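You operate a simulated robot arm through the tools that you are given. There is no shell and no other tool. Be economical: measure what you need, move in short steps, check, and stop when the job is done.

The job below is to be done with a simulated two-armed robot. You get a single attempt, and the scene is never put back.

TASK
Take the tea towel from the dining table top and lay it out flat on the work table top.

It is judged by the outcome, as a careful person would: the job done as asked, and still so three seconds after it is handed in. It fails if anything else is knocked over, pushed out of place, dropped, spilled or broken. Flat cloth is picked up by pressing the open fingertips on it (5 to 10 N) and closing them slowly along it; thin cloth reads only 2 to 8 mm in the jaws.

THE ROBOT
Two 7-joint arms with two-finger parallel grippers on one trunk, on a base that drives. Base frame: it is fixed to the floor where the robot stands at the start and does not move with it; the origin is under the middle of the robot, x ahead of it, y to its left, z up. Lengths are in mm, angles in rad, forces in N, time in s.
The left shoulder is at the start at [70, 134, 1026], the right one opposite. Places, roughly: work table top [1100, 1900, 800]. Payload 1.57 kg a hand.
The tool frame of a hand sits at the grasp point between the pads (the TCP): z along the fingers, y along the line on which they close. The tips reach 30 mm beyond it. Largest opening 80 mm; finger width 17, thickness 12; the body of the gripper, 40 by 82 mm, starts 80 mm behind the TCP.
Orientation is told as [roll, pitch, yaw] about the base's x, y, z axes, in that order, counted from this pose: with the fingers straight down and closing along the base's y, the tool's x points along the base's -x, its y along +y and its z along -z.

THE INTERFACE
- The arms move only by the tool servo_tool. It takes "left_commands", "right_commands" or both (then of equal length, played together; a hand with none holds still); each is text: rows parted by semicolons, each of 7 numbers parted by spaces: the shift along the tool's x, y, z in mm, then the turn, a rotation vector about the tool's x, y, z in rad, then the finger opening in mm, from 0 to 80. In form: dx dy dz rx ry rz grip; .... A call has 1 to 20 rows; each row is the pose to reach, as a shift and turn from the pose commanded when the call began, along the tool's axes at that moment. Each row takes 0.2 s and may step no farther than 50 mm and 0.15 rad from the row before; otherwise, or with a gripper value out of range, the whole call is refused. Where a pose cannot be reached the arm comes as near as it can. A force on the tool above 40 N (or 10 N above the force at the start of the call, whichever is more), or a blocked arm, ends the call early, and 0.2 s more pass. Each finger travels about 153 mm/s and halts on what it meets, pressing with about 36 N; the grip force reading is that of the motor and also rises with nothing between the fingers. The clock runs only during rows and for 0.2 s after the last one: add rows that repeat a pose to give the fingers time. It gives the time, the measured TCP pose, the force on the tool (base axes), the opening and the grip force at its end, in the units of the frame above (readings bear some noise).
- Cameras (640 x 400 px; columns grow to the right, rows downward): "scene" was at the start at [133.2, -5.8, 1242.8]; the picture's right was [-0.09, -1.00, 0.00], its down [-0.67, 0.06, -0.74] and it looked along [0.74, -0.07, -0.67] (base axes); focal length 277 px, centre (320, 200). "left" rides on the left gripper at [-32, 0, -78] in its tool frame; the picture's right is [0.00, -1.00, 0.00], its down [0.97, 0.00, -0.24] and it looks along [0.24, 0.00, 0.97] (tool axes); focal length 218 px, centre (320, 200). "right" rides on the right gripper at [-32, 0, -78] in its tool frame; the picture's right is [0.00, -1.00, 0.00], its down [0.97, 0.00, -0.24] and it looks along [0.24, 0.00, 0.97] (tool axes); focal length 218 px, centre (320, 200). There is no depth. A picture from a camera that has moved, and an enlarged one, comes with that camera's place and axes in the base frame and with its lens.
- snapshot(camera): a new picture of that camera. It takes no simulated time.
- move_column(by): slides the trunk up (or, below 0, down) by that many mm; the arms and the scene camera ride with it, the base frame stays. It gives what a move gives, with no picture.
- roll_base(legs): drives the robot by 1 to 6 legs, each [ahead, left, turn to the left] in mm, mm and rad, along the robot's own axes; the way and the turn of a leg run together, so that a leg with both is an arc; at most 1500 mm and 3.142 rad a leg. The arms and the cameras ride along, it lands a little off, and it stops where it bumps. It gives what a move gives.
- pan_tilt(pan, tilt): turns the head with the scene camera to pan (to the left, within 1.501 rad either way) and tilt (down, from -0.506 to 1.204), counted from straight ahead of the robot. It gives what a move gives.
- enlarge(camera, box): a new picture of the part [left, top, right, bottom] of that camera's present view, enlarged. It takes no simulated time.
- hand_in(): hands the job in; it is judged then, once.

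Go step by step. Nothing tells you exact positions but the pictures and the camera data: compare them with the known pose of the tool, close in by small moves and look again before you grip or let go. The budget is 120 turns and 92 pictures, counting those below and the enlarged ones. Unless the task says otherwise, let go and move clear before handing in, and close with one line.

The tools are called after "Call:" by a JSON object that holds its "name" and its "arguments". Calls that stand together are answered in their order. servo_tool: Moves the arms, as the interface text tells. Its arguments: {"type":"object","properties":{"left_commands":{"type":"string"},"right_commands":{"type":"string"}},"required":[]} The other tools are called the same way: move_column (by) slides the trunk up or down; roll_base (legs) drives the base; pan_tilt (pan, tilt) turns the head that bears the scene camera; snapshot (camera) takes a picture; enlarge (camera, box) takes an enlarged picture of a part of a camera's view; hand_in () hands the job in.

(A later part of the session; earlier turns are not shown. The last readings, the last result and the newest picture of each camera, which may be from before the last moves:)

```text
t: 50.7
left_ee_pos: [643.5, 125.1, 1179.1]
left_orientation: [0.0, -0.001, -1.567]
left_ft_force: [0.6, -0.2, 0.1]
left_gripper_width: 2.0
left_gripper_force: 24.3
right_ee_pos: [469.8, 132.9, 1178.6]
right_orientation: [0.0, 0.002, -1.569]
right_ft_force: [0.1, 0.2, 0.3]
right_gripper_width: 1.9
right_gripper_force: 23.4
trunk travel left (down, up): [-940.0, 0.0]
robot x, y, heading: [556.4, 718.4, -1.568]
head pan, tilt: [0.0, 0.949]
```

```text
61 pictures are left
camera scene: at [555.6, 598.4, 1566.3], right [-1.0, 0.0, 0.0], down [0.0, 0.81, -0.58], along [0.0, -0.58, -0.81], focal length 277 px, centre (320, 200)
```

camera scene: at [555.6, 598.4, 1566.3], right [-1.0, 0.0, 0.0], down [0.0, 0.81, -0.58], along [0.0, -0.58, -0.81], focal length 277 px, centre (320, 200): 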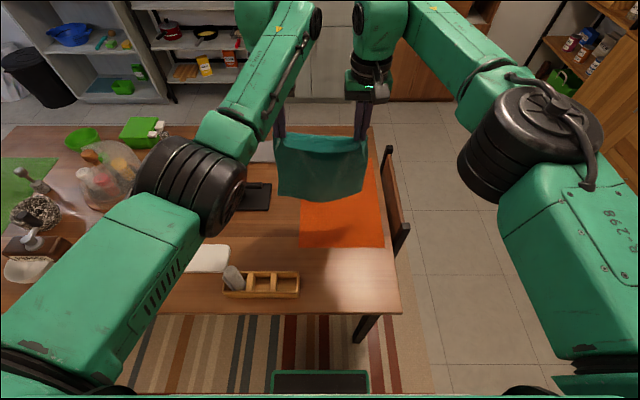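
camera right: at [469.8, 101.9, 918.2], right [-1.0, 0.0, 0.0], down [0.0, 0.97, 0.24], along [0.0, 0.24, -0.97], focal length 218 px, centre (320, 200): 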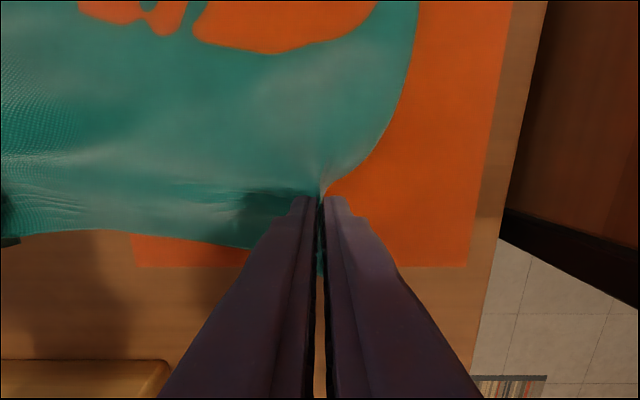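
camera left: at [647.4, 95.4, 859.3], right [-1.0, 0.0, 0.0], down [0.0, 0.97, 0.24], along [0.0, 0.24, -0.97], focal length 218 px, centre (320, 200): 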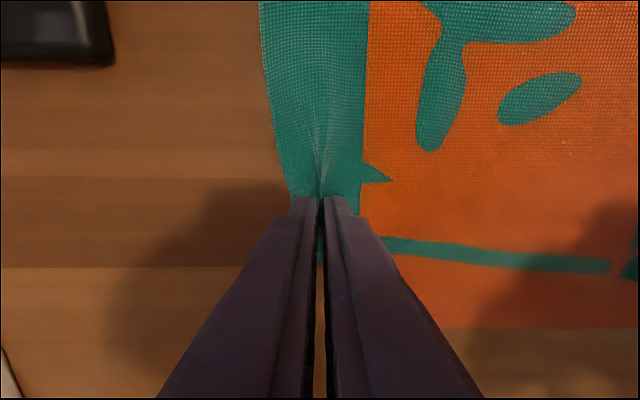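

The towel hangs freely and the mat is still in place. I'll raise the arms a little, draw them in, and back off from the table.

Call:
{"name": "servo_tool", "arguments": {"left_commands": "0 0 -25 0 0 0 0; 0 0 -50 0 0 0 0; 0 2 -80 0 0 0 0; 30 4 -80 0 0 0 0; 60 5 -80 0 0 0 0; 90 5 -80 0 0 0 0; 120 5 -80 0 0 0 0; 150 5 -80 0 0 0 0; 180 5 -80 0 0 0 0; 210 5 -80 0 0 0 0; 210 5 -80 0 0 0 0", "right_commands": "0 0 -25 0 0 0 0; 0 0 -50 0 0 0 0; 0 -2 -80 0 0 0 0; 30 -4 -80 0 0 0 0; 60 -5 -80 0 0 0 0; 90 -5 -80 0 0 0 0; 120 -5 -80 0 0 0 0; 150 -5 -80 0 0 0 0; 180 -5 -80 0 0 0 0; 205 -5 -80 0 0 0 0; 205 -5 -80 0 0 0 0"}}

Call:
{"name": "roll_base", "arguments": {"legs": [[-230, 0, 0]]}}

Call:
{"name": "snapshot", "arguments": {"camera": "scene"}}

```text
t: 52.2
left_ee_pos: [635.5, 127.8, 1262.3]
left_orientation: [-0.019, 0.007, -1.586]
left_ft_force: [-19.3, 11.7, 1.1]
left_gripper_width: 2.2
left_gripper_force: 23.7
left hand out of reach, approached as far as the arm can: row 4, 5, 6, 7
right_ee_pos: [472.5, 226.0, 1261.3]
right_orientation: [0.017, -0.017, -1.56]
right_ft_force: [19.4, -10.9, 1.0]
right_gripper_width: 1.8
right_gripper_force: 23.4
trunk travel left (down, up): [-940.0, 0.0]
robot x, y, heading: [555.7, 718.5, -1.568]
head pan, tilt: [0.0, 0.949]
stopped in row 7 (left hand): the force on the tool passed its limit (the readings are from after the stop); the commanded pose is now the measured one
```

```text
t: 54.0
left_ee_pos: [633.9, 358.8, 1258.9]
left_orientation: [-0.02, 0.012, -1.59]
left_ft_force: [-25.7, 15.5, -0.6]
left_gripper_width: 2.4
left_gripper_force: 23.7
right_ee_pos: [467.5, 456.8, 1258.5]
right_orientation: [0.018, -0.011, -1.571]
right_ft_force: [25.9, -16.4, -0.3]
right_gripper_width: 2.3
right_gripper_force: 23.1
trunk travel left (down, up): [-940.0, 0.0]
robot x, y, heading: [556.3, 956.1, -1.58]
head pan, tilt: [0.0, 0.949]
```

```text
60 pictures are left
camera scene: at [555.0, 829.9, 1565.9], right [-1.0, 0.01, 0.0], down [0.0, 0.82, -0.58], along [0.0, -0.58, -0.82], focal length 277 px, centre (320, 200)
```

scene: 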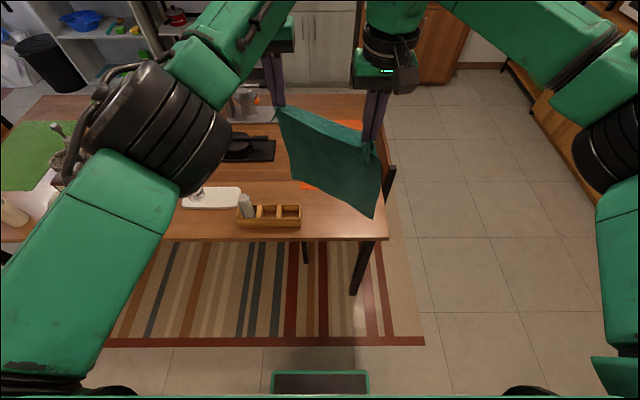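

The left hand stuck at its reach limit and the cloth is pulled taut between the hands. I'll bring the right hand back level with the left to relax it.

Call:
{"name": "servo_tool", "arguments": {"right_commands": "-15 3 0 0 0 0 0; -30 5 0 0 0 0 0; -50 5 0 0 0 0 0; -70 5 0 0 0 0 0; -90 5 0 0 0 0 0"}}

Call:
{"name": "servo_tool", "arguments": {"left_commands": "0 0 10 0 0 0 0; 0 0 25 0 0 0 0; 5 0 40 0 0 0 0; 20 0 40 0 0 0 0", "right_commands": "0 0 10 0 0 0 0; 0 0 25 0 0 0 0; 0 0 40 0 0 0 0; 10 0 40 0 0 0 0"}}

```text
t: 55.1
left_ee_pos: [634.3, 361.6, 1259.1]
left_orientation: [-0.019, 0.01, -1.589]
left_ft_force: [-0.8, -0.1, -0.7]
left_gripper_width: 2.2
left_gripper_force: 23.5
right_ee_pos: [472.3, 370.9, 1260.4]
right_orientation: [0.016, -0.017, -1.57]
right_ft_force: [1.3, 0.0, 0.3]
right_gripper_width: 2.1
right_gripper_force: 23.7
trunk travel left (down, up): [-940.0, 0.0]
robot x, y, heading: [550.8, 956.7, -1.578]
head pan, tilt: [0.0, 0.949]
```

```text
t: 56.1
left_ee_pos: [628.9, 385.4, 1220.8]
left_orientation: [-0.016, 0.007, -1.591]
left_ft_force: [0.0, 0.3, 1.6]
left_gripper_width: 1.8
left_gripper_force: 23.8
right_ee_pos: [470.1, 383.3, 1223.7]
right_orientation: [0.02, -0.019, -1.572]
right_ft_force: [-0.6, 0.5, -0.2]
right_gripper_width: 1.7
right_gripper_force: 23.6
trunk travel left (down, up): [-940.0, 0.0]
robot x, y, heading: [556.5, 959.0, -1.574]
head pan, tilt: [0.0, 0.949]
```

Relaxed. Now I'll draw both hands in together in small steps.

Call:
{"name": "servo_tool", "arguments": {"left_commands": "15 0 0 0 0 0 0; 30 0 0 0 0 0 0; 45 0 0 0 0 0 0; 60 0 0 0 0 0 0; 75 0 0 0 0 0 0; 90 0 0 0 0 0 0; 105 0 0 0 0 0 0; 120 0 0 0 0 0 0; 135 0 0 0 0 0 0; 150 0 0 0 0 0 0; 165 0 0 0 0 0 0; 180 0 0 0 0 0 0", "right_commands": "15 0 0 0 0 0 0; 30 0 0 0 0 0 0; 45 0 0 0 0 0 0; 60 0 0 0 0 0 0; 75 0 0 0 0 0 0; 90 0 0 0 0 0 0; 105 0 0 0 0 0 0; 120 0 0 0 0 0 0; 135 0 0 0 0 0 0; 150 0 0 0 0 0 0; 165 0 0 0 0 0 0; 180 0 0 0 0 0 0"}}

Call:
{"name": "snapshot", "arguments": {"camera": "scene"}}

```text
t: 58.4
left_ee_pos: [612.3, 392.6, 1199.4]
left_orientation: [-0.03, 0.02, -1.603]
left_ft_force: [-15.0, 15.2, 3.2]
left_gripper_width: 2.0
left_gripper_force: 23.8
left hand out of reach, approached as far as the arm can: row 1, 2, 3, 4, 5, 6, 7, 8, 9, 10, 11
right_ee_pos: [476.9, 526.2, 1220.9]
right_orientation: [0.032, -0.034, -1.572]
right_ft_force: [15.0, -15.9, -2.8]
right_gripper_width: 1.8
right_gripper_force: 23.7
trunk travel left (down, up): [-940.0, 0.0]
robot x, y, heading: [556.6, 956.3, -1.578]
head pan, tilt: [0.0, 0.949]
stopped in row 11 (left hand): the force on the tool passed its limit (the readings are from after the stop); the commanded pose is now the measured one
```

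```text
59 pictures are left
camera scene: at [554.7, 836.1, 1566.4], right [-1.0, 0.01, 0.0], down [0.0, 0.81, -0.58], along [0.0, -0.58, -0.81], focal length 277 px, centre (320, 200)
```

scene: 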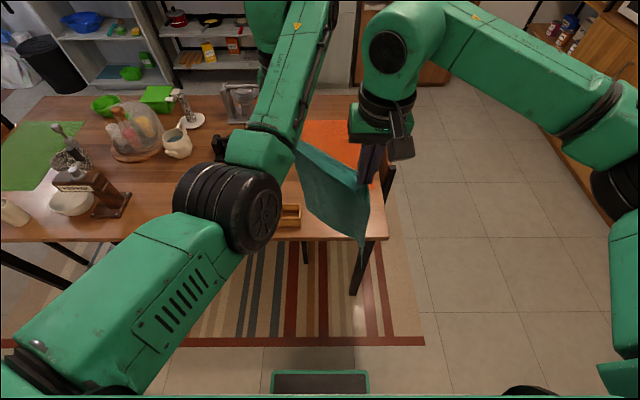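

The left arm can't draw in with the hand this high relative to its shoulder. I'll relax the cloth first, back off a little further so the towel hangs clear of the table, then lower the hands.

Call:
{"name": "servo_tool", "arguments": {"right_commands": "-20 0 5 0 0 0 0; -45 0 10 0 0 0 0; -70 0 20 0 0 0 0; -95 -5 20 0 0 0 0; -115 -8 20 0 0 0 0; -130 -10 20 0 0 0 0"}}

Call:
{"name": "roll_base", "arguments": {"legs": [[-90, 0, 0]]}}

Call:
{"name": "snapshot", "arguments": {"camera": "scene"}}

```text
t: 59.8
left_ee_pos: [616.2, 389.3, 1198.5]
left_orientation: [-0.023, 0.016, -1.597]
left_ft_force: [0.0, -0.9, 0.0]
left_gripper_width: 2.2
left_gripper_force: 22.8
right_ee_pos: [462.8, 396.1, 1203.7]
right_orientation: [0.028, -0.027, -1.572]
right_ft_force: [-0.5, -0.3, 0.1]
right_gripper_width: 2.1
right_gripper_force: 23.6
trunk travel left (down, up): [-940.0, 0.0]
robot x, y, heading: [554.9, 957.3, -1.576]
head pan, tilt: [0.0, 0.949]
```

```text
t: 60.9
left_ee_pos: [617.9, 470.5, 1194.8]
left_orientation: [-0.023, 0.025, -1.594]
left_ft_force: [0.3, 0.0, -0.8]
left_gripper_width: 1.7
left_gripper_force: 23.4
right_ee_pos: [464.4, 475.6, 1200.5]
right_orientation: [0.03, -0.021, -1.569]
right_ft_force: [-0.1, -0.5, -0.3]
right_gripper_width: 1.9
right_gripper_force: 23.6
trunk travel left (down, up): [-940.0, 0.0]
robot x, y, heading: [556.7, 1045.9, -1.578]
head pan, tilt: [0.0, 0.949]
```

```text
58 pictures are left
camera scene: at [555.5, 913.7, 1565.4], right [-1.0, 0.0, 0.0], down [0.0, 0.82, -0.58], along [0.0, -0.58, -0.82], focal length 277 px, centre (320, 200)
```

scene: 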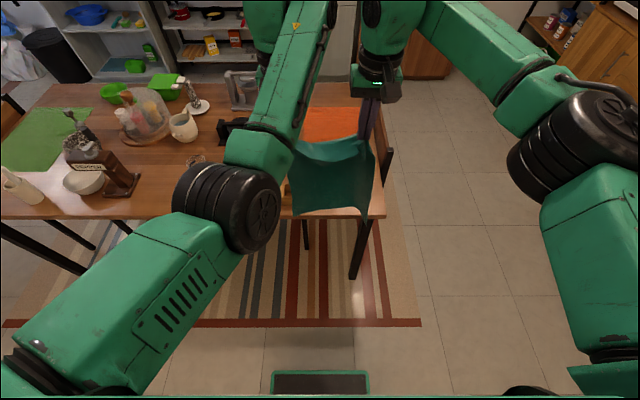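

Call:
{"name": "servo_tool", "arguments": {"left_commands": "0 0 20 0 0 0 0; 0 0 40 0 0 0 0; 0 0 60 0 0 0 0; 0 0 80 0 0 0 0; 0 0 100 0 0 0 0; 0 0 120 0 0 0 0; 0 0 120 0 0 0 0", "right_commands": "0 0 20 0 0 0 0; 0 0 40 0 0 0 0; 0 0 60 0 0 0 0; 0 0 80 0 0 0 0; 0 0 100 0 0 0 0; 0 0 124 0 0 0 0; 0 0 124 0 0 0 0"}}

Call:
{"name": "servo_tool", "arguments": {"left_commands": "15 0 0 0 0 0 0; 30 0 0 0 0 0 0; 45 0 0 0 0 0 0; 60 0 0 0 0 0 0", "right_commands": "15 0 0 0 0 0 0; 30 0 0 0 0 0 0; 45 0 0 0 0 0 0; 60 0 0 0 0 0 0"}}

```text
t: 62.5
left_ee_pos: [614.9, 481.8, 1078.1]
left_orientation: [-0.024, 0.016, -1.592]
left_ft_force: [-1.0, 0.2, -0.4]
left_gripper_width: 2.0
left_gripper_force: 24.0
right_ee_pos: [470.2, 480.5, 1081.6]
right_orientation: [0.027, -0.03, -1.568]
right_ft_force: [0.3, 0.3, -0.8]
right_gripper_width: 1.9
right_gripper_force: 23.1
trunk travel left (down, up): [-940.0, 0.0]
robot x, y, heading: [553.9, 1048.1, -1.572]
head pan, tilt: [0.0, 0.949]
```

```text
t: 63.5
left_ee_pos: [653.3, 529.4, 1085.3]
left_orientation: [0.023, -0.01, -1.541]
left_ft_force: [-9.2, 0.8, -0.7]
left_gripper_width: 2.2
left_gripper_force: 23.5
right_ee_pos: [470.4, 541.3, 1079.6]
right_orientation: [0.031, -0.031, -1.568]
right_ft_force: [9.0, 0.2, 1.0]
right_gripper_width: 1.8
right_gripper_force: 23.2
trunk travel left (down, up): [-940.0, 0.0]
robot x, y, heading: [557.6, 1046.4, -1.568]
head pan, tilt: [0.0, 0.949]
```

That works better, though the left hand drifted outward a little. I'll bring the hands a bit together and keep drawing in.

Call:
{"name": "servo_tool", "arguments": {"left_commands": "0 -8 0 0 0 0 0; 0 -16 -3 0 0 0 0; 15 -16 -3 0 0 0 0; 30 -16 -3 0 0 0 0; 45 -16 -3 0 0 0 0; 60 -16 -3 0 0 0 0; 60 -16 -3 0 0 0 0", "right_commands": "0 0 0 0 0 0 0; 0 0 0 0 0 0 0; 10 0 0 0 0 0 0; 20 0 0 0 0 0 0; 35 0 0 0 0 0 0; 48 0 0 0 0 0 0; 48 0 0 0 0 0 0"}}

Call:
{"name": "snapshot", "arguments": {"camera": "scene"}}

```text
t: 65.0
left_ee_pos: [650.1, 532.3, 1111.3]
left_orientation: [0.057, -0.14, -1.538]
left_ft_force: [-20.8, 7.9, -4.0]
left_gripper_width: 2.3
left_gripper_force: 23.5
left hand out of reach, approached as far as the arm can: row 3, 4, 5, 6, 7
right_ee_pos: [473.7, 587.9, 1079.0]
right_orientation: [0.045, -0.04, -1.564]
right_ft_force: [20.5, -7.3, 3.9]
right_gripper_width: 2.0
right_gripper_force: 23.7
trunk travel left (down, up): [-940.0, 0.0]
robot x, y, heading: [556.0, 1047.3, -1.574]
head pan, tilt: [0.0, 0.949]
stopped in row 7 (left hand): the arm was blocked; the commanded pose is now the measured one
```

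```text
57 pictures are left
camera scene: at [556.2, 924.8, 1566.4], right [-1.0, 0.0, 0.0], down [0.0, 0.81, -0.58], along [0.0, -0.58, -0.81], focal length 277 px, centre (320, 200)
```

scene: 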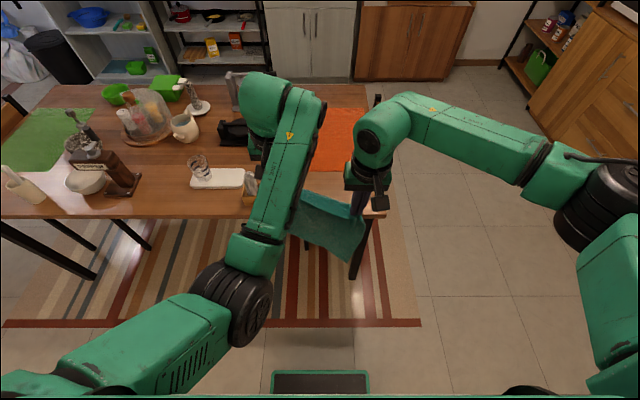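

The left arm hits a joint limit near here, so I'll accept this reach, relax the cloth and straighten the left tool. For the laying I can use base and trunk motion instead.

Call:
{"name": "servo_tool", "arguments": {"left_commands": "-10 0 0 0 0.03 0 0; -20 0 0 0 0.07 0 0; -25 0 0 0 0.10 0 0; -30 0 0 0 0.14 0 0; -30 0 0 0 0.14 0 0", "right_commands": "-20 4 0 0 0 0 0; -40 6 0 0 0 0 0; -60 8 0 0 0 0 0; -80 8 -15 0 0 0 0; -85 8 -25 0 0 0 0"}}

Call:
{"name": "snapshot", "arguments": {"camera": "scene"}}

Call:
{"name": "snapshot", "arguments": {"camera": "left"}}

```text
t: 66.2
left_ee_pos: [648.3, 502.0, 1115.2]
left_orientation: [0.057, 0.003, -1.53]
left_ft_force: [0.8, 0.2, -0.9]
left_gripper_width: 2.1
left_gripper_force: 24.1
right_ee_pos: [477.9, 503.9, 1107.2]
right_orientation: [0.036, -0.033, -1.565]
right_ft_force: [0.8, -0.6, -0.8]
right_gripper_width: 1.9
right_gripper_force: 24.0
trunk travel left (down, up): [-940.0, 0.0]
robot x, y, heading: [559.3, 1043.7, -1.575]
head pan, tilt: [0.0, 0.949]
```

```text
56 pictures are left
camera scene: at [555.8, 924.1, 1566.4], right [-1.0, 0.0, 0.0], down [0.0, 0.81, -0.58], along [0.0, -0.58, -0.81], focal length 277 px, centre (320, 200)
```

scene: 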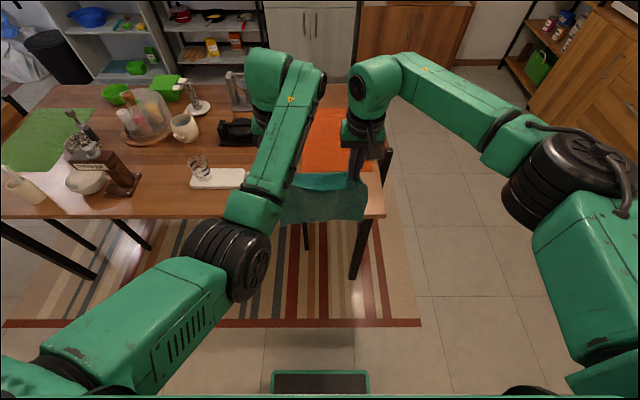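

```text
55 pictures are left
camera left: at [645.3, 469.3, 1192.9], right [-1.0, -0.04, -0.06], down [-0.05, 0.97, 0.24], along [0.04, 0.24, -0.97], focal length 218 px, centre (320, 200)
```

left: 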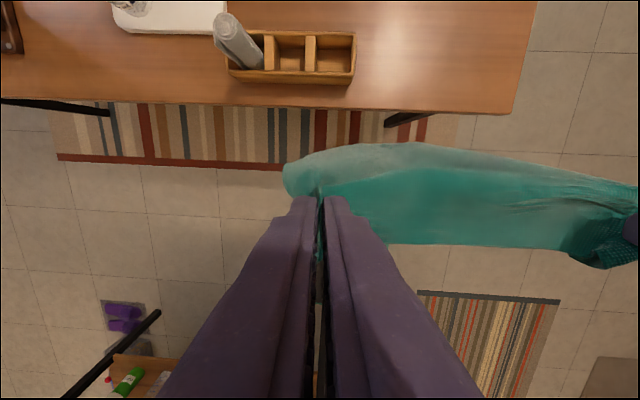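

The towel hangs relaxed about 540 mm ahead of me. I'll turn right in the open space, shift to x≈900, y≈900, and then face the work table, keeping the towel clear of both tables.

Call:
{"name": "roll_base", "arguments": {"legs": [[0, 0, -1.571], [-343, 145, 0]]}}

Call:
{"name": "roll_base", "arguments": {"legs": [[0, 0, -1.57]]}}

Call:
{"name": "snapshot", "arguments": {"camera": "scene"}}

```text
t: 72.4
left_ee_pos: [356.5, 813.0, 1114.8]
left_orientation: [0.054, 0.003, -3.106]
left_ft_force: [-0.1, 0.2, 0.9]
left_gripper_width: 2.4
left_gripper_force: 23.3
right_ee_pos: [360.8, 981.8, 1105.6]
right_orientation: [0.036, -0.03, 3.139]
right_ft_force: [0.3, -0.3, -0.7]
right_gripper_width: 1.9
right_gripper_force: 24.0
trunk travel left (down, up): [-940.0, 0.0]
robot x, y, heading: [900.6, 898.0, 3.133]
head pan, tilt: [0.0, 0.949]
```

```text
t: 76.5
left_ee_pos: [797.4, 1438.8, 1114.6]
left_orientation: [0.056, 0.002, 1.636]
left_ft_force: [0.0, -0.7, -0.6]
left_gripper_width: 2.1
left_gripper_force: 24.0
right_ee_pos: [965.2, 1442.1, 1106.9]
right_orientation: [0.036, -0.033, 1.596]
right_ft_force: [-0.4, -0.5, -0.5]
right_gripper_width: 2.2
right_gripper_force: 23.7
trunk travel left (down, up): [-940.0, 0.0]
robot x, y, heading: [903.3, 898.1, 1.593]
head pan, tilt: [0.0, 0.949]
```

```text
54 pictures are left
camera scene: at [898.5, 1024.7, 1566.4], right [1.0, 0.02, 0.0], down [0.02, -0.81, -0.58], along [-0.01, 0.58, -0.81], focal length 277 px, centre (320, 200)
```

scene: 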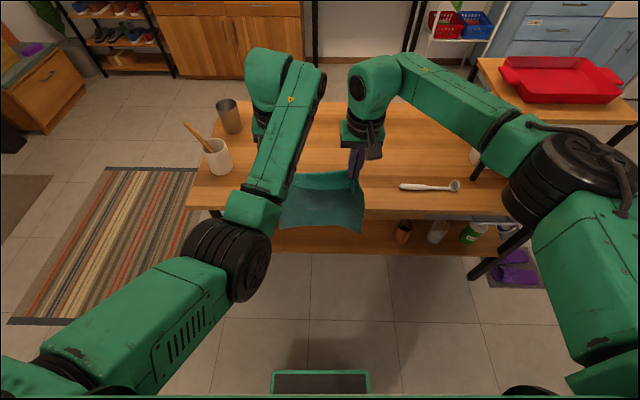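

The work table top is at z≈770 with its near edge at y≈1545. It is free from x≈560 to 1165, and the hands are centred at x≈881, so that's good. I'll raise the hands for clearance and extend them a little before driving in.

Call:
{"name": "servo_tool", "arguments": {"left_commands": "-5 0 -10 0 0 0 0; -10 0 -20 0 0 0 0; -20 0 -30 0 0 0 0; -30 0 -45 0 0 0 0; -40 0 -60 0 0 0 0; -40 0 -60 0 0 0 0", "right_commands": "-5 0 -10 0 0 0 0; -10 0 -20 0 0 0 0; -20 0 -35 0 0 0 0; -30 0 -50 0 0 0 0; -38 0 -68 0 0 0 0; -38 0 -68 0 0 0 0"}}

Call:
{"name": "snapshot", "arguments": {"camera": "scene"}}

```text
t: 78.0
left_ee_pos: [797.5, 1482.3, 1174.0]
left_orientation: [0.055, 0.0, 1.635]
left_ft_force: [0.1, -0.1, 0.1]
left_gripper_width: 1.9
left_gripper_force: 23.3
right_ee_pos: [967.3, 1479.8, 1175.2]
right_orientation: [0.036, -0.034, 1.599]
right_ft_force: [-0.8, -0.1, -0.7]
right_gripper_width: 1.8
right_gripper_force: 23.3
trunk travel left (down, up): [-940.0, 0.0]
robot x, y, heading: [900.4, 898.4, 1.596]
head pan, tilt: [0.0, 0.949]
```

```text
53 pictures are left
camera scene: at [899.1, 1024.6, 1566.4], right [1.0, 0.02, 0.0], down [0.02, -0.81, -0.58], along [-0.01, 0.58, -0.81], focal length 277 px, centre (320, 200)
```

scene: 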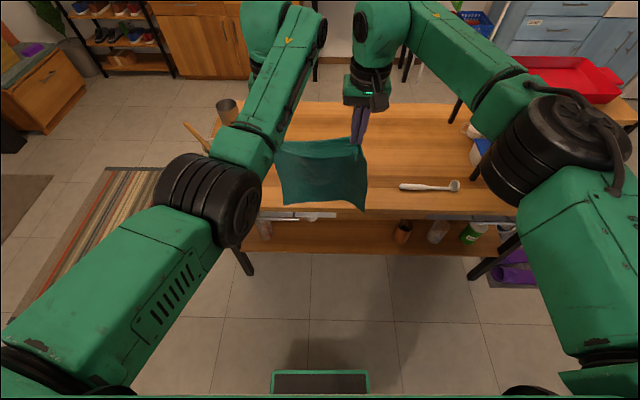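

The towel bottom is well above table height. I'll drive in toward the table edge until the base front is just short of it.

Call:
{"name": "roll_base", "arguments": {"legs": [[0, 0, -0.025], [300, 0, 0]]}}

Call:
{"name": "snapshot", "arguments": {"camera": "scene"}}

```text
t: 80.3
left_ee_pos: [810.0, 1780.0, 1175.6]
left_orientation: [0.056, 0.0, 1.614]
left_ft_force: [0.3, -1.1, 0.7]
left_gripper_width: 2.0
left_gripper_force: 23.3
right_ee_pos: [979.2, 1774.1, 1177.4]
right_orientation: [0.036, -0.037, 1.577]
right_ft_force: [0.1, -0.4, 0.3]
right_gripper_width: 1.6
right_gripper_force: 23.3
trunk travel left (down, up): [-940.0, 0.0]
robot x, y, heading: [904.0, 1195.6, 1.57]
head pan, tilt: [0.0, 0.949]
```

```text
52 pictures are left
camera scene: at [901.9, 1320.2, 1566.7], right [1.0, 0.0, 0.0], down [0.0, -0.81, -0.58], along [0.0, 0.58, -0.81], focal length 277 px, centre (320, 200)
```

scene: 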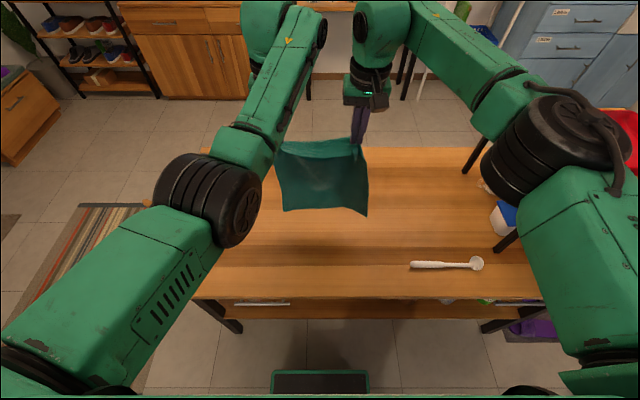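

The near edge is at y≈1553 and the far edge at about 2150. Moving 120 more puts the far hem at about y=1900, which leaves room to lay the towel back to y≈1590.

Call:
{"name": "roll_base", "arguments": {"legs": [[120, 0, 0]]}}

Call:
{"name": "servo_tool", "arguments": {"left_commands": "0 3 0 0 0 0 0; 0 6 0 0 0 0 0; 0 6 0 0 0 0 0", "right_commands": "-4 -3 0 0 0 0 0; -6 -6 0 0 0 0 0; -6 -6 0 0 0 0 0"}}

Call:
{"name": "snapshot", "arguments": {"camera": "scene"}}

Call:
{"name": "snapshot", "arguments": {"camera": "right"}}

```text
t: 81.6
left_ee_pos: [808.9, 1899.6, 1177.7]
left_orientation: [0.057, -0.004, 1.617]
left_ft_force: [0.3, 0.1, 0.6]
left_gripper_width: 2.2
left_gripper_force: 24.0
right_ee_pos: [979.4, 1893.8, 1180.1]
right_orientation: [0.037, -0.038, 1.578]
right_ft_force: [-0.3, -0.5, -0.2]
right_gripper_width: 2.0
right_gripper_force: 24.2
trunk travel left (down, up): [-940.0, 0.0]
robot x, y, heading: [900.2, 1318.5, 1.573]
head pan, tilt: [0.0, 0.949]
```

```text
t: 82.4
left_ee_pos: [803.5, 1904.1, 1174.8]
left_orientation: [0.055, 0.002, 1.615]
left_ft_force: [5.7, 0.8, -0.1]
left_gripper_width: 2.1
left_gripper_force: 23.3
right_ee_pos: [985.4, 1904.3, 1176.8]
right_orientation: [0.038, -0.034, 1.579]
right_ft_force: [-5.9, -0.6, -0.3]
right_gripper_width: 1.6
right_gripper_force: 23.4
trunk travel left (down, up): [-940.0, 0.0]
robot x, y, heading: [899.6, 1318.3, 1.576]
head pan, tilt: [0.0, 0.949]
```

```text
51 pictures are left
camera scene: at [901.7, 1446.1, 1566.3], right [1.0, 0.0, 0.0], down [0.0, -0.81, -0.58], along [0.0, 0.58, -0.81], focal length 277 px, centre (320, 200)
```

scene: 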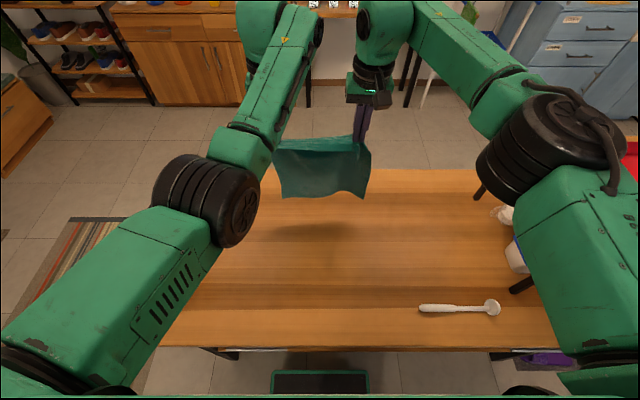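

```text
50 pictures are left
camera right: at [987.7, 1934.7, 1255.3], right [1.0, 0.01, -0.04], down [0.02, -0.98, 0.21], along [-0.03, -0.21, -0.98], focal length 218 px, centre (320, 200)
```

right: 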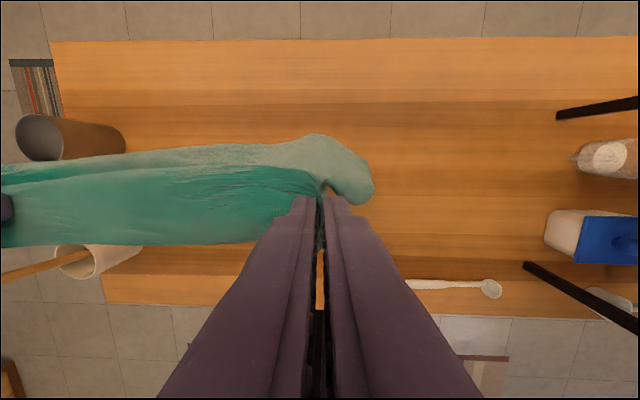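

The towel hangs over the free part of the table. I'll lower the trunk so the far hem just reaches the table top.

Call:
{"name": "servo_tool", "arguments": {"left_commands": "0 -2 0 0 0 0 0; 0 -2 0 0 0 0 0", "right_commands": "0 1 0 0 0 0 0; 0 1 0 0 0 0 0"}}

Call:
{"name": "move_column", "arguments": {"by": -75}}

Call:
{"name": "enlarge", "arguments": {"camera": "scene", "box": [220, 100, 460, 250]}}

Call:
{"name": "snapshot", "arguments": {"camera": "right"}}

```text
t: 83.0
left_ee_pos: [804.1, 1903.4, 1174.4]
left_orientation: [0.056, 0.001, 1.616]
left_ft_force: [3.3, 0.8, -0.7]
left_gripper_width: 2.1
left_gripper_force: 23.5
right_ee_pos: [984.6, 1902.8, 1176.7]
right_orientation: [0.037, -0.034, 1.577]
right_ft_force: [-2.1, 0.2, -0.3]
right_gripper_width: 2.2
right_gripper_force: 24.0
trunk travel left (down, up): [-940.0, 0.0]
robot x, y, heading: [901.7, 1317.9, 1.575]
head pan, tilt: [0.0, 0.949]
```

```text
t: 84.1
left_ee_pos: [804.5, 1903.9, 1099.9]
left_orientation: [0.056, 0.002, 1.616]
left_ft_force: [3.4, -0.8, 0.3]
left_gripper_width: 1.9
left_gripper_force: 23.8
right_ee_pos: [984.1, 1903.9, 1101.9]
right_orientation: [0.036, -0.034, 1.578]
right_ft_force: [-1.7, 0.1, -0.4]
right_gripper_width: 2.0
right_gripper_force: 23.6
trunk travel left (down, up): [-865.0, 75.0]
robot x, y, heading: [902.0, 1319.3, 1.573]
head pan, tilt: [0.0, 0.949]
```

```text
2.67 times, centred on (340, 175) of scene
camera zoom: at [901.5, 1444.7, 1491.4], right [1.0, 0.0, 0.0], down [0.0, -0.81, -0.58], along [0.0, 0.58, -0.81], focal length 739 px, centre (267, 267)
```

zoom: 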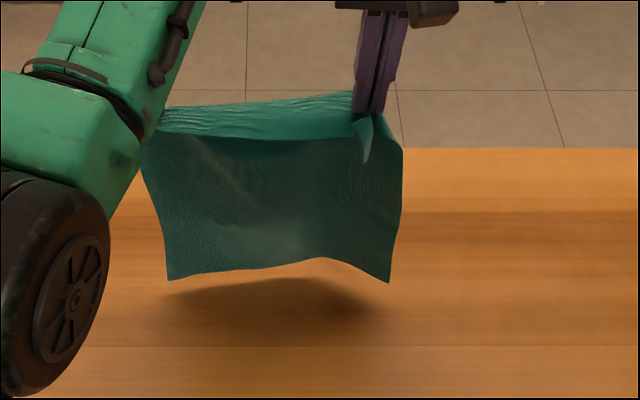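

```text
48 pictures are left
camera right: at [987.1, 1933.5, 1180.9], right [1.0, 0.01, -0.04], down [0.02, -0.98, 0.21], along [-0.03, -0.21, -0.98], focal length 218 px, centre (320, 200)
```

right: 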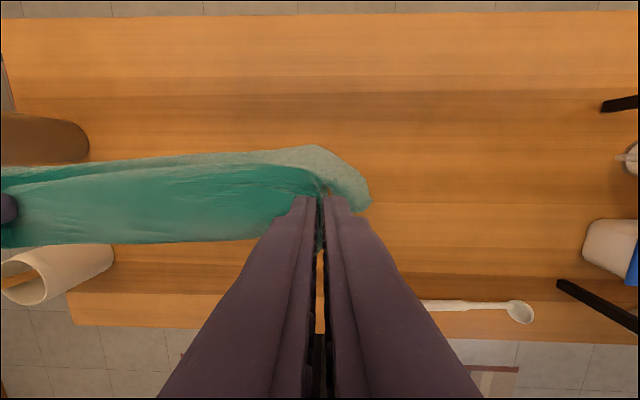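

The hem is still some 40 mm or more above the table, judging by the shadow gap. I'll lower further.

Call:
{"name": "move_column", "arguments": {"by": -35}}

Call:
{"name": "enlarge", "arguments": {"camera": "scene", "box": [220, 100, 460, 250]}}

```text
t: 84.9
left_ee_pos: [805.8, 1903.4, 1063.3]
left_orientation: [0.055, 0.002, 1.616]
left_ft_force: [2.1, -0.8, -0.9]
left_gripper_width: 2.1
left_gripper_force: 23.3
right_ee_pos: [983.9, 1903.9, 1067.1]
right_orientation: [0.036, -0.034, 1.577]
right_ft_force: [-2.2, 0.5, 0.2]
right_gripper_width: 1.9
right_gripper_force: 23.7
trunk travel left (down, up): [-830.0, 110.0]
robot x, y, heading: [902.4, 1322.6, 1.571]
head pan, tilt: [0.0, 0.949]
```

```text
2.67 times, centred on (340, 175) of scene
camera zoom: at [901.5, 1444.7, 1456.4], right [1.0, 0.0, 0.0], down [0.0, -0.81, -0.58], along [0.0, 0.58, -0.81], focal length 739 px, centre (267, 267)
```

zoom: 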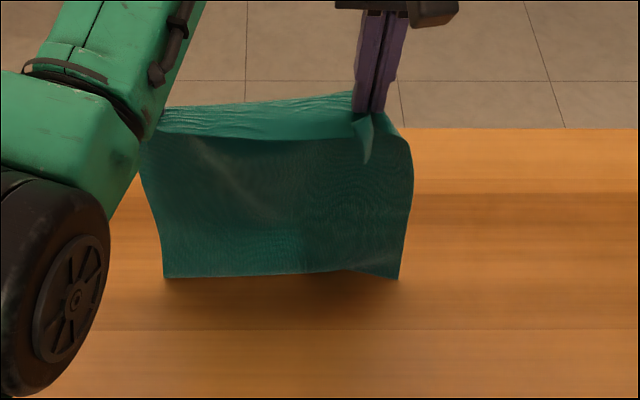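

The hem has just landed at y≈1921 and the cloth is standing. Now I'll alternate small base-back and trunk-down moves to lay it toward me.

Call:
{"name": "roll_base", "arguments": {"legs": [[-40, 0, 0]]}}

Call:
{"name": "move_column", "arguments": {"by": -25}}

Call:
{"name": "enlarge", "arguments": {"camera": "scene", "box": [220, 100, 460, 250]}}

```text
t: 85.8
left_ee_pos: [805.8, 1870.2, 1059.4]
left_orientation: [0.056, 0.008, 1.614]
left_ft_force: [2.7, 0.5, 0.5]
left_gripper_width: 1.9
left_gripper_force: 23.4
right_ee_pos: [985.8, 1870.2, 1063.2]
right_orientation: [0.037, -0.026, 1.578]
right_ft_force: [-2.9, -0.1, -0.7]
right_gripper_width: 1.9
right_gripper_force: 23.9
trunk travel left (down, up): [-830.0, 110.0]
robot x, y, heading: [901.3, 1278.5, 1.577]
head pan, tilt: [0.0, 0.949]
```

```text
t: 86.5
left_ee_pos: [806.1, 1864.5, 1038.3]
left_orientation: [0.055, 0.001, 1.613]
left_ft_force: [2.1, -0.7, -0.5]
left_gripper_width: 2.1
left_gripper_force: 23.4
right_ee_pos: [986.3, 1864.1, 1041.3]
right_orientation: [0.036, -0.034, 1.577]
right_ft_force: [-1.6, -0.8, 0.2]
right_gripper_width: 2.0
right_gripper_force: 23.9
trunk travel left (down, up): [-805.0, 135.0]
robot x, y, heading: [903.2, 1280.0, 1.571]
head pan, tilt: [0.0, 0.949]
```

```text
2.67 times, centred on (340, 175) of scene
camera zoom: at [901.7, 1406.2, 1431.2], right [1.0, 0.0, 0.0], down [0.0, -0.81, -0.58], along [0.0, 0.58, -0.81], focal length 739 px, centre (267, 267)
```

zoom: 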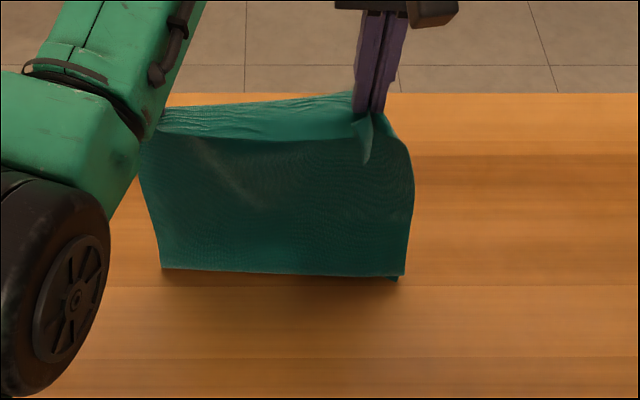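

The hem slid along with the hands instead of staying put. I'll raise, go forward again, and then press more cloth down before pulling back.

Call:
{"name": "move_column", "arguments": {"by": 60}}

Call:
{"name": "roll_base", "arguments": {"legs": [[65, 0, 0]]}}

Call:
{"name": "move_column", "arguments": {"by": -50}}

Call:
{"name": "roll_base", "arguments": {"legs": [[-20, 0, 0]]}}

Call:
{"name": "move_column", "arguments": {"by": -40}}

Call:
{"name": "enlarge", "arguments": {"camera": "scene", "box": [220, 100, 460, 250]}}

Call:
{"name": "snapshot", "arguments": {"camera": "right"}}

```text
t: 87.5
left_ee_pos: [804.9, 1864.9, 1099.7]
left_orientation: [0.056, 0.002, 1.615]
left_ft_force: [2.8, 0.3, -0.1]
left_gripper_width: 2.1
left_gripper_force: 23.9
right_ee_pos: [984.5, 1865.2, 1100.2]
right_orientation: [0.035, -0.033, 1.576]
right_ft_force: [-3.2, 0.0, 0.2]
right_gripper_width: 1.8
right_gripper_force: 23.3
trunk travel left (down, up): [-865.0, 75.0]
robot x, y, heading: [900.1, 1283.0, 1.569]
head pan, tilt: [0.0, 0.949]
```

```text
t: 88.5
left_ee_pos: [803.8, 1923.6, 1102.9]
left_orientation: [0.056, -0.005, 1.615]
left_ft_force: [1.9, -0.8, -0.6]
left_gripper_width: 1.9
left_gripper_force: 23.6
right_ee_pos: [984.4, 1922.3, 1105.6]
right_orientation: [0.036, -0.04, 1.577]
right_ft_force: [-2.5, -0.8, 0.4]
right_gripper_width: 1.8
right_gripper_force: 24.0
trunk travel left (down, up): [-865.0, 75.0]
robot x, y, heading: [901.9, 1342.5, 1.573]
head pan, tilt: [0.0, 0.949]
```

```text
t: 89.4
left_ee_pos: [805.9, 1931.2, 1049.3]
left_orientation: [0.056, 0.002, 1.615]
left_ft_force: [2.1, -0.3, 0.0]
left_gripper_width: 1.9
left_gripper_force: 23.8
right_ee_pos: [984.3, 1931.2, 1050.5]
right_orientation: [0.036, -0.034, 1.58]
right_ft_force: [-1.8, -0.1, 0.2]
right_gripper_width: 2.0
right_gripper_force: 23.8
trunk travel left (down, up): [-815.0, 125.0]
robot x, y, heading: [902.2, 1349.4, 1.572]
head pan, tilt: [0.0, 0.949]
```

```text
t: 90.2
left_ee_pos: [805.9, 1913.5, 1046.1]
left_orientation: [0.057, 0.006, 1.612]
left_ft_force: [2.7, -0.3, 0.1]
left_gripper_width: 2.0
left_gripper_force: 23.5
right_ee_pos: [984.9, 1913.5, 1048.3]
right_orientation: [0.036, -0.031, 1.577]
right_ft_force: [-1.5, 0.3, -0.7]
right_gripper_width: 2.0
right_gripper_force: 23.6
trunk travel left (down, up): [-815.0, 125.0]
robot x, y, heading: [902.0, 1326.4, 1.573]
head pan, tilt: [0.0, 0.949]
```

```text
t: 91.0
left_ee_pos: [805.7, 1910.7, 1010.6]
left_orientation: [0.052, -0.001, 1.614]
left_ft_force: [1.7, 0.3, 0.1]
left_gripper_width: 2.2
left_gripper_force: 23.3
right_ee_pos: [984.7, 1910.0, 1011.8]
right_orientation: [0.036, -0.035, 1.578]
right_ft_force: [-2.2, -0.1, -0.3]
right_gripper_width: 1.9
right_gripper_force: 24.1
trunk travel left (down, up): [-775.0, 165.0]
robot x, y, heading: [903.4, 1325.6, 1.569]
head pan, tilt: [0.0, 0.949]
```

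```text
2.67 times, centred on (340, 175) of scene
camera zoom: at [901.5, 1450.4, 1401.5], right [1.0, 0.0, 0.0], down [0.0, -0.81, -0.58], along [0.0, 0.58, -0.81], focal length 739 px, centre (267, 267)
```

zoom: 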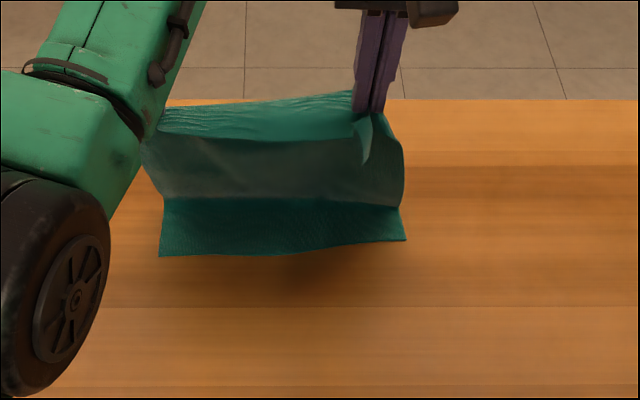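

```text
44 pictures are left
camera right: at [987.1, 1939.3, 1091.4], right [1.0, 0.01, -0.04], down [0.02, -0.98, 0.21], along [-0.03, -0.21, -0.98], focal length 218 px, centre (320, 200)
```

right: 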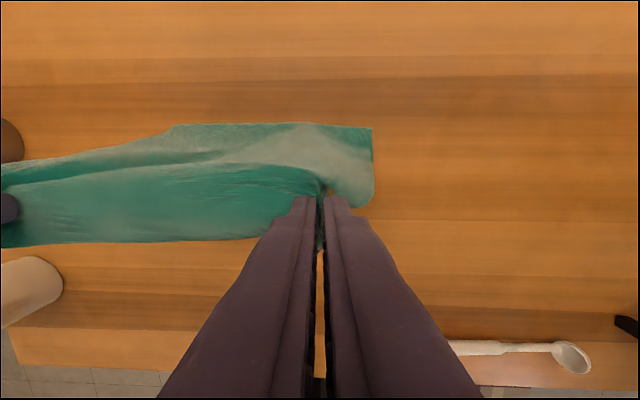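

The hem is tucked a little toward me under a bulge on the far side, but a band of cloth now rests on the table and gives more friction. I'll pull back at this height and see if the hem stays and the tuck rolls out.

Call:
{"name": "roll_base", "arguments": {"legs": [[-70, 0, 0]]}}

Call:
{"name": "enlarge", "arguments": {"camera": "scene", "box": [220, 100, 460, 250]}}

Call:
{"name": "snapshot", "arguments": {"camera": "right"}}

```text
t: 92.1
left_ee_pos: [806.6, 1841.1, 1006.3]
left_orientation: [0.057, 0.004, 1.613]
left_ft_force: [2.7, -0.2, -0.4]
left_gripper_width: 1.8
left_gripper_force: 23.5
right_ee_pos: [985.1, 1841.6, 1008.6]
right_orientation: [0.035, -0.03, 1.577]
right_ft_force: [-2.0, 0.3, -0.6]
right_gripper_width: 1.9
right_gripper_force: 23.5
trunk travel left (down, up): [-775.0, 165.0]
robot x, y, heading: [900.4, 1255.1, 1.57]
head pan, tilt: [0.0, 0.949]
```

```text
2.67 times, centred on (340, 175) of scene
camera zoom: at [901.8, 1384.0, 1400.9], right [1.0, 0.0, 0.0], down [0.0, -0.82, -0.58], along [0.0, 0.58, -0.82], focal length 739 px, centre (267, 267)
```

zoom: 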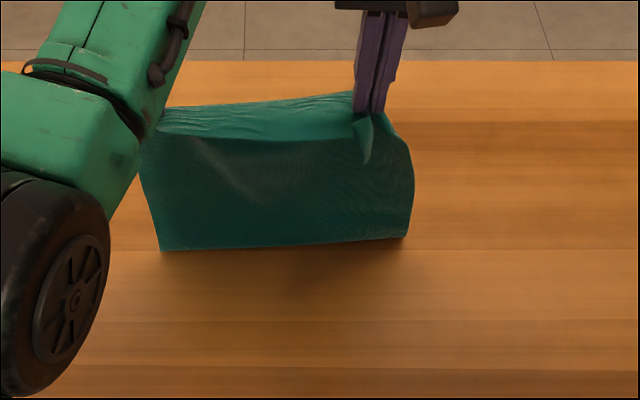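

```text
42 pictures are left
camera right: at [988.2, 1871.4, 1088.4], right [1.0, 0.01, -0.04], down [0.01, -0.98, 0.21], along [-0.03, -0.21, -0.98], focal length 218 px, centre (320, 200)
```

right: 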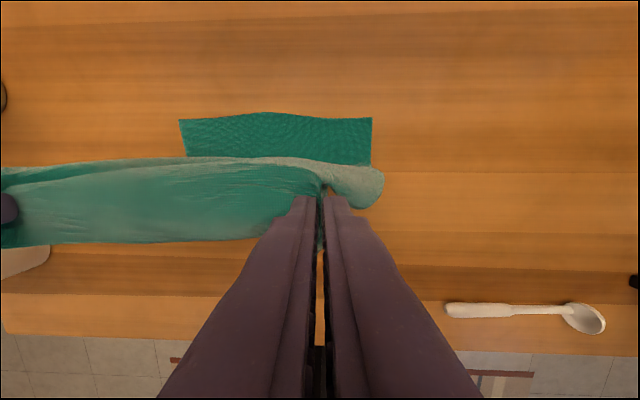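

Now the hem lies properly on the far side, at y≈1918 and x≈790 to 1050. I'll continue with alternating down and back moves.

Call:
{"name": "move_column", "arguments": {"by": -30}}

Call:
{"name": "roll_base", "arguments": {"legs": [[-60, 0, 0]]}}

Call:
{"name": "move_column", "arguments": {"by": -35}}

Call:
{"name": "roll_base", "arguments": {"legs": [[-45, 0, 0]]}}

Call:
{"name": "snapshot", "arguments": {"camera": "right"}}

Call:
{"name": "enlarge", "arguments": {"camera": "scene", "box": [220, 100, 460, 250]}}

```text
t: 92.8
left_ee_pos: [806.1, 1838.5, 980.7]
left_orientation: [0.054, -0.001, 1.613]
left_ft_force: [2.1, -0.2, 0.3]
left_gripper_width: 2.2
left_gripper_force: 23.8
right_ee_pos: [985.3, 1836.6, 981.9]
right_orientation: [0.037, -0.035, 1.575]
right_ft_force: [-1.9, -0.1, -0.5]
right_gripper_width: 2.1
right_gripper_force: 23.4
trunk travel left (down, up): [-745.0, 195.0]
robot x, y, heading: [900.4, 1257.5, 1.565]
head pan, tilt: [0.0, 0.949]
```

```text
t: 93.8
left_ee_pos: [805.9, 1784.3, 975.9]
left_orientation: [0.055, 0.004, 1.612]
left_ft_force: [1.5, 0.2, 0.0]
left_gripper_width: 1.9
left_gripper_force: 23.4
right_ee_pos: [984.7, 1782.7, 978.2]
right_orientation: [0.036, -0.031, 1.576]
right_ft_force: [-2.3, 0.0, -0.5]
right_gripper_width: 2.0
right_gripper_force: 23.8
trunk travel left (down, up): [-745.0, 195.0]
robot x, y, heading: [904.7, 1193.4, 1.574]
head pan, tilt: [0.0, 0.949]
```

```text
t: 94.6
left_ee_pos: [806.2, 1778.1, 945.3]
left_orientation: [0.054, 0.0, 1.615]
left_ft_force: [1.4, 0.3, 0.2]
left_gripper_width: 2.0
left_gripper_force: 23.5
right_ee_pos: [985.5, 1779.6, 946.6]
right_orientation: [0.037, -0.035, 1.576]
right_ft_force: [-1.5, 0.1, -0.5]
right_gripper_width: 2.0
right_gripper_force: 23.6
trunk travel left (down, up): [-710.0, 230.0]
robot x, y, heading: [903.7, 1197.2, 1.572]
head pan, tilt: [0.0, 0.949]
```

```text
t: 95.5
left_ee_pos: [807.3, 1738.8, 941.8]
left_orientation: [0.055, 0.006, 1.611]
left_ft_force: [1.6, -0.1, -0.2]
left_gripper_width: 1.7
left_gripper_force: 23.8
right_ee_pos: [986.6, 1738.9, 944.1]
right_orientation: [0.037, -0.029, 1.574]
right_ft_force: [-2.0, 0.0, 0.0]
right_gripper_width: 2.1
right_gripper_force: 23.4
trunk travel left (down, up): [-710.0, 230.0]
robot x, y, heading: [903.0, 1152.2, 1.57]
head pan, tilt: [0.0, 0.949]
```

```text
41 pictures are left
camera right: at [989.1, 1768.8, 1022.8], right [1.0, 0.01, -0.04], down [0.01, -0.98, 0.21], along [-0.03, -0.21, -0.98], focal length 218 px, centre (320, 200)
```

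right: 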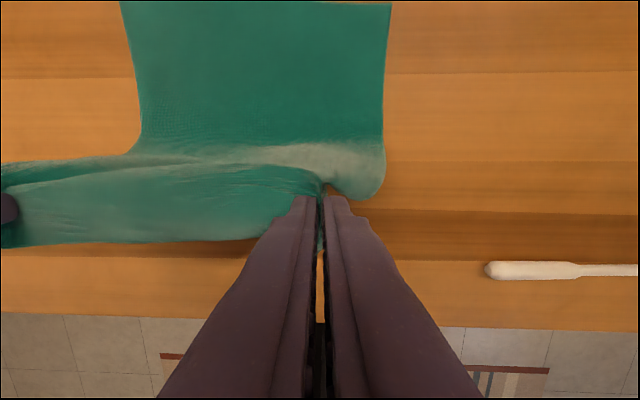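

```text
2.67 times, centred on (340, 175) of scene
camera zoom: at [902.1, 1281.5, 1335.8], right [1.0, 0.0, 0.0], down [0.0, -0.82, -0.58], along [0.0, 0.58, -0.82], focal length 739 px, centre (267, 267)
```

zoom: 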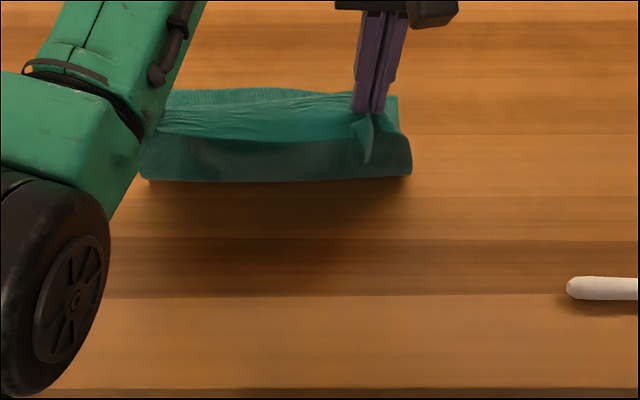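

It is laying flat nicely. I'll continue with the same pattern down to about 30 mm.

Call:
{"name": "move_column", "arguments": {"by": -35}}

Call:
{"name": "roll_base", "arguments": {"legs": [[-40, 0, 0]]}}

Call:
{"name": "move_column", "arguments": {"by": -40}}

Call:
{"name": "roll_base", "arguments": {"legs": [[-35, 0, 0]]}}

Call:
{"name": "move_column", "arguments": {"by": -30}}

Call:
{"name": "snapshot", "arguments": {"camera": "right"}}

Call:
{"name": "snapshot", "arguments": {"camera": "scene"}}

```text
t: 96.3
left_ee_pos: [807.3, 1734.4, 910.1]
left_orientation: [0.055, -0.001, 1.611]
left_ft_force: [2.1, -0.2, 0.3]
left_gripper_width: 2.0
left_gripper_force: 23.9
right_ee_pos: [985.7, 1734.5, 910.9]
right_orientation: [0.037, -0.034, 1.576]
right_ft_force: [-2.2, -0.4, -0.3]
right_gripper_width: 1.8
right_gripper_force: 23.5
trunk travel left (down, up): [-675.0, 265.0]
robot x, y, heading: [902.6, 1150.8, 1.57]
head pan, tilt: [0.0, 0.949]
```

```text
t: 97.1
left_ee_pos: [807.0, 1698.2, 906.5]
left_orientation: [0.053, 0.005, 1.61]
left_ft_force: [2.3, 0.3, -0.1]
left_gripper_width: 1.9
left_gripper_force: 23.7
right_ee_pos: [986.6, 1697.7, 908.8]
right_orientation: [0.036, -0.029, 1.575]
right_ft_force: [-1.2, 0.5, -0.2]
right_gripper_width: 2.1
right_gripper_force: 23.6
trunk travel left (down, up): [-675.0, 265.0]
robot x, y, heading: [904.1, 1111.7, 1.571]
head pan, tilt: [0.0, 0.949]
```

```text
t: 98.0
left_ee_pos: [807.1, 1693.7, 869.5]
left_orientation: [0.054, 0.001, 1.611]
left_ft_force: [1.9, 0.2, -0.5]
left_gripper_width: 2.0
left_gripper_force: 23.1
right_ee_pos: [986.6, 1694.6, 871.1]
right_orientation: [0.036, -0.034, 1.575]
right_ft_force: [-1.7, -1.0, -0.1]
right_gripper_width: 2.0
right_gripper_force: 23.6
trunk travel left (down, up): [-635.0, 305.0]
robot x, y, heading: [901.9, 1112.7, 1.568]
head pan, tilt: [0.0, 0.949]
```

```text
t: 98.8
left_ee_pos: [807.2, 1664.0, 867.3]
left_orientation: [0.054, 0.007, 1.613]
left_ft_force: [2.2, 0.2, 0.0]
left_gripper_width: 1.8
left_gripper_force: 23.6
right_ee_pos: [985.3, 1662.8, 868.4]
right_orientation: [0.038, -0.031, 1.576]
right_ft_force: [-1.8, 0.2, -0.3]
right_gripper_width: 2.0
right_gripper_force: 23.6
trunk travel left (down, up): [-635.0, 305.0]
robot x, y, heading: [900.5, 1079.2, 1.571]
head pan, tilt: [0.0, 0.949]
```

```text
t: 99.6
left_ee_pos: [808.1, 1661.3, 839.1]
left_orientation: [0.055, 0.002, 1.613]
left_ft_force: [0.5, -0.3, 0.2]
left_gripper_width: 2.1
left_gripper_force: 23.6
right_ee_pos: [986.5, 1660.8, 840.9]
right_orientation: [0.038, -0.033, 1.578]
right_ft_force: [-2.3, 0.0, 0.0]
right_gripper_width: 1.8
right_gripper_force: 23.4
trunk travel left (down, up): [-605.0, 335.0]
robot x, y, heading: [902.9, 1073.3, 1.568]
head pan, tilt: [0.0, 0.949]
```

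```text
39 pictures are left
camera right: at [988.5, 1690.2, 920.6], right [1.0, 0.01, -0.04], down [0.01, -0.98, 0.21], along [-0.03, -0.21, -0.98], focal length 218 px, centre (320, 200)
```

right: 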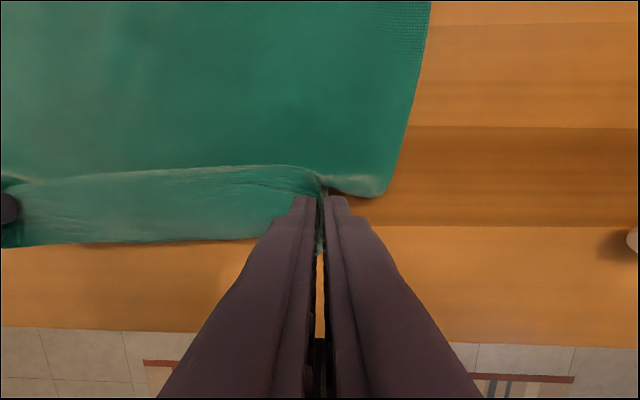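

```text
38 pictures are left
camera scene: at [901.8, 1201.5, 1231.5], right [1.0, 0.0, 0.0], down [0.0, -0.81, -0.58], along [0.0, 0.58, -0.81], focal length 277 px, centre (320, 200)
```

scene: 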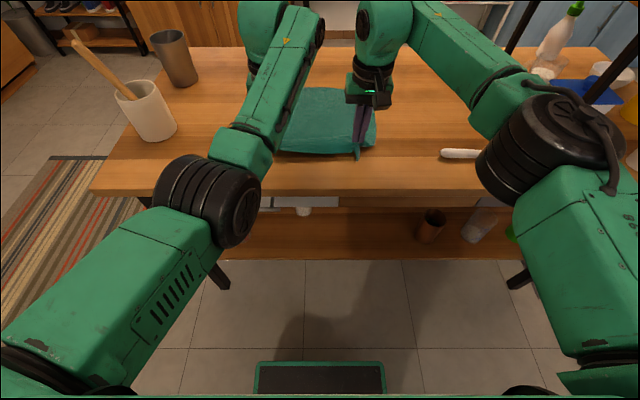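

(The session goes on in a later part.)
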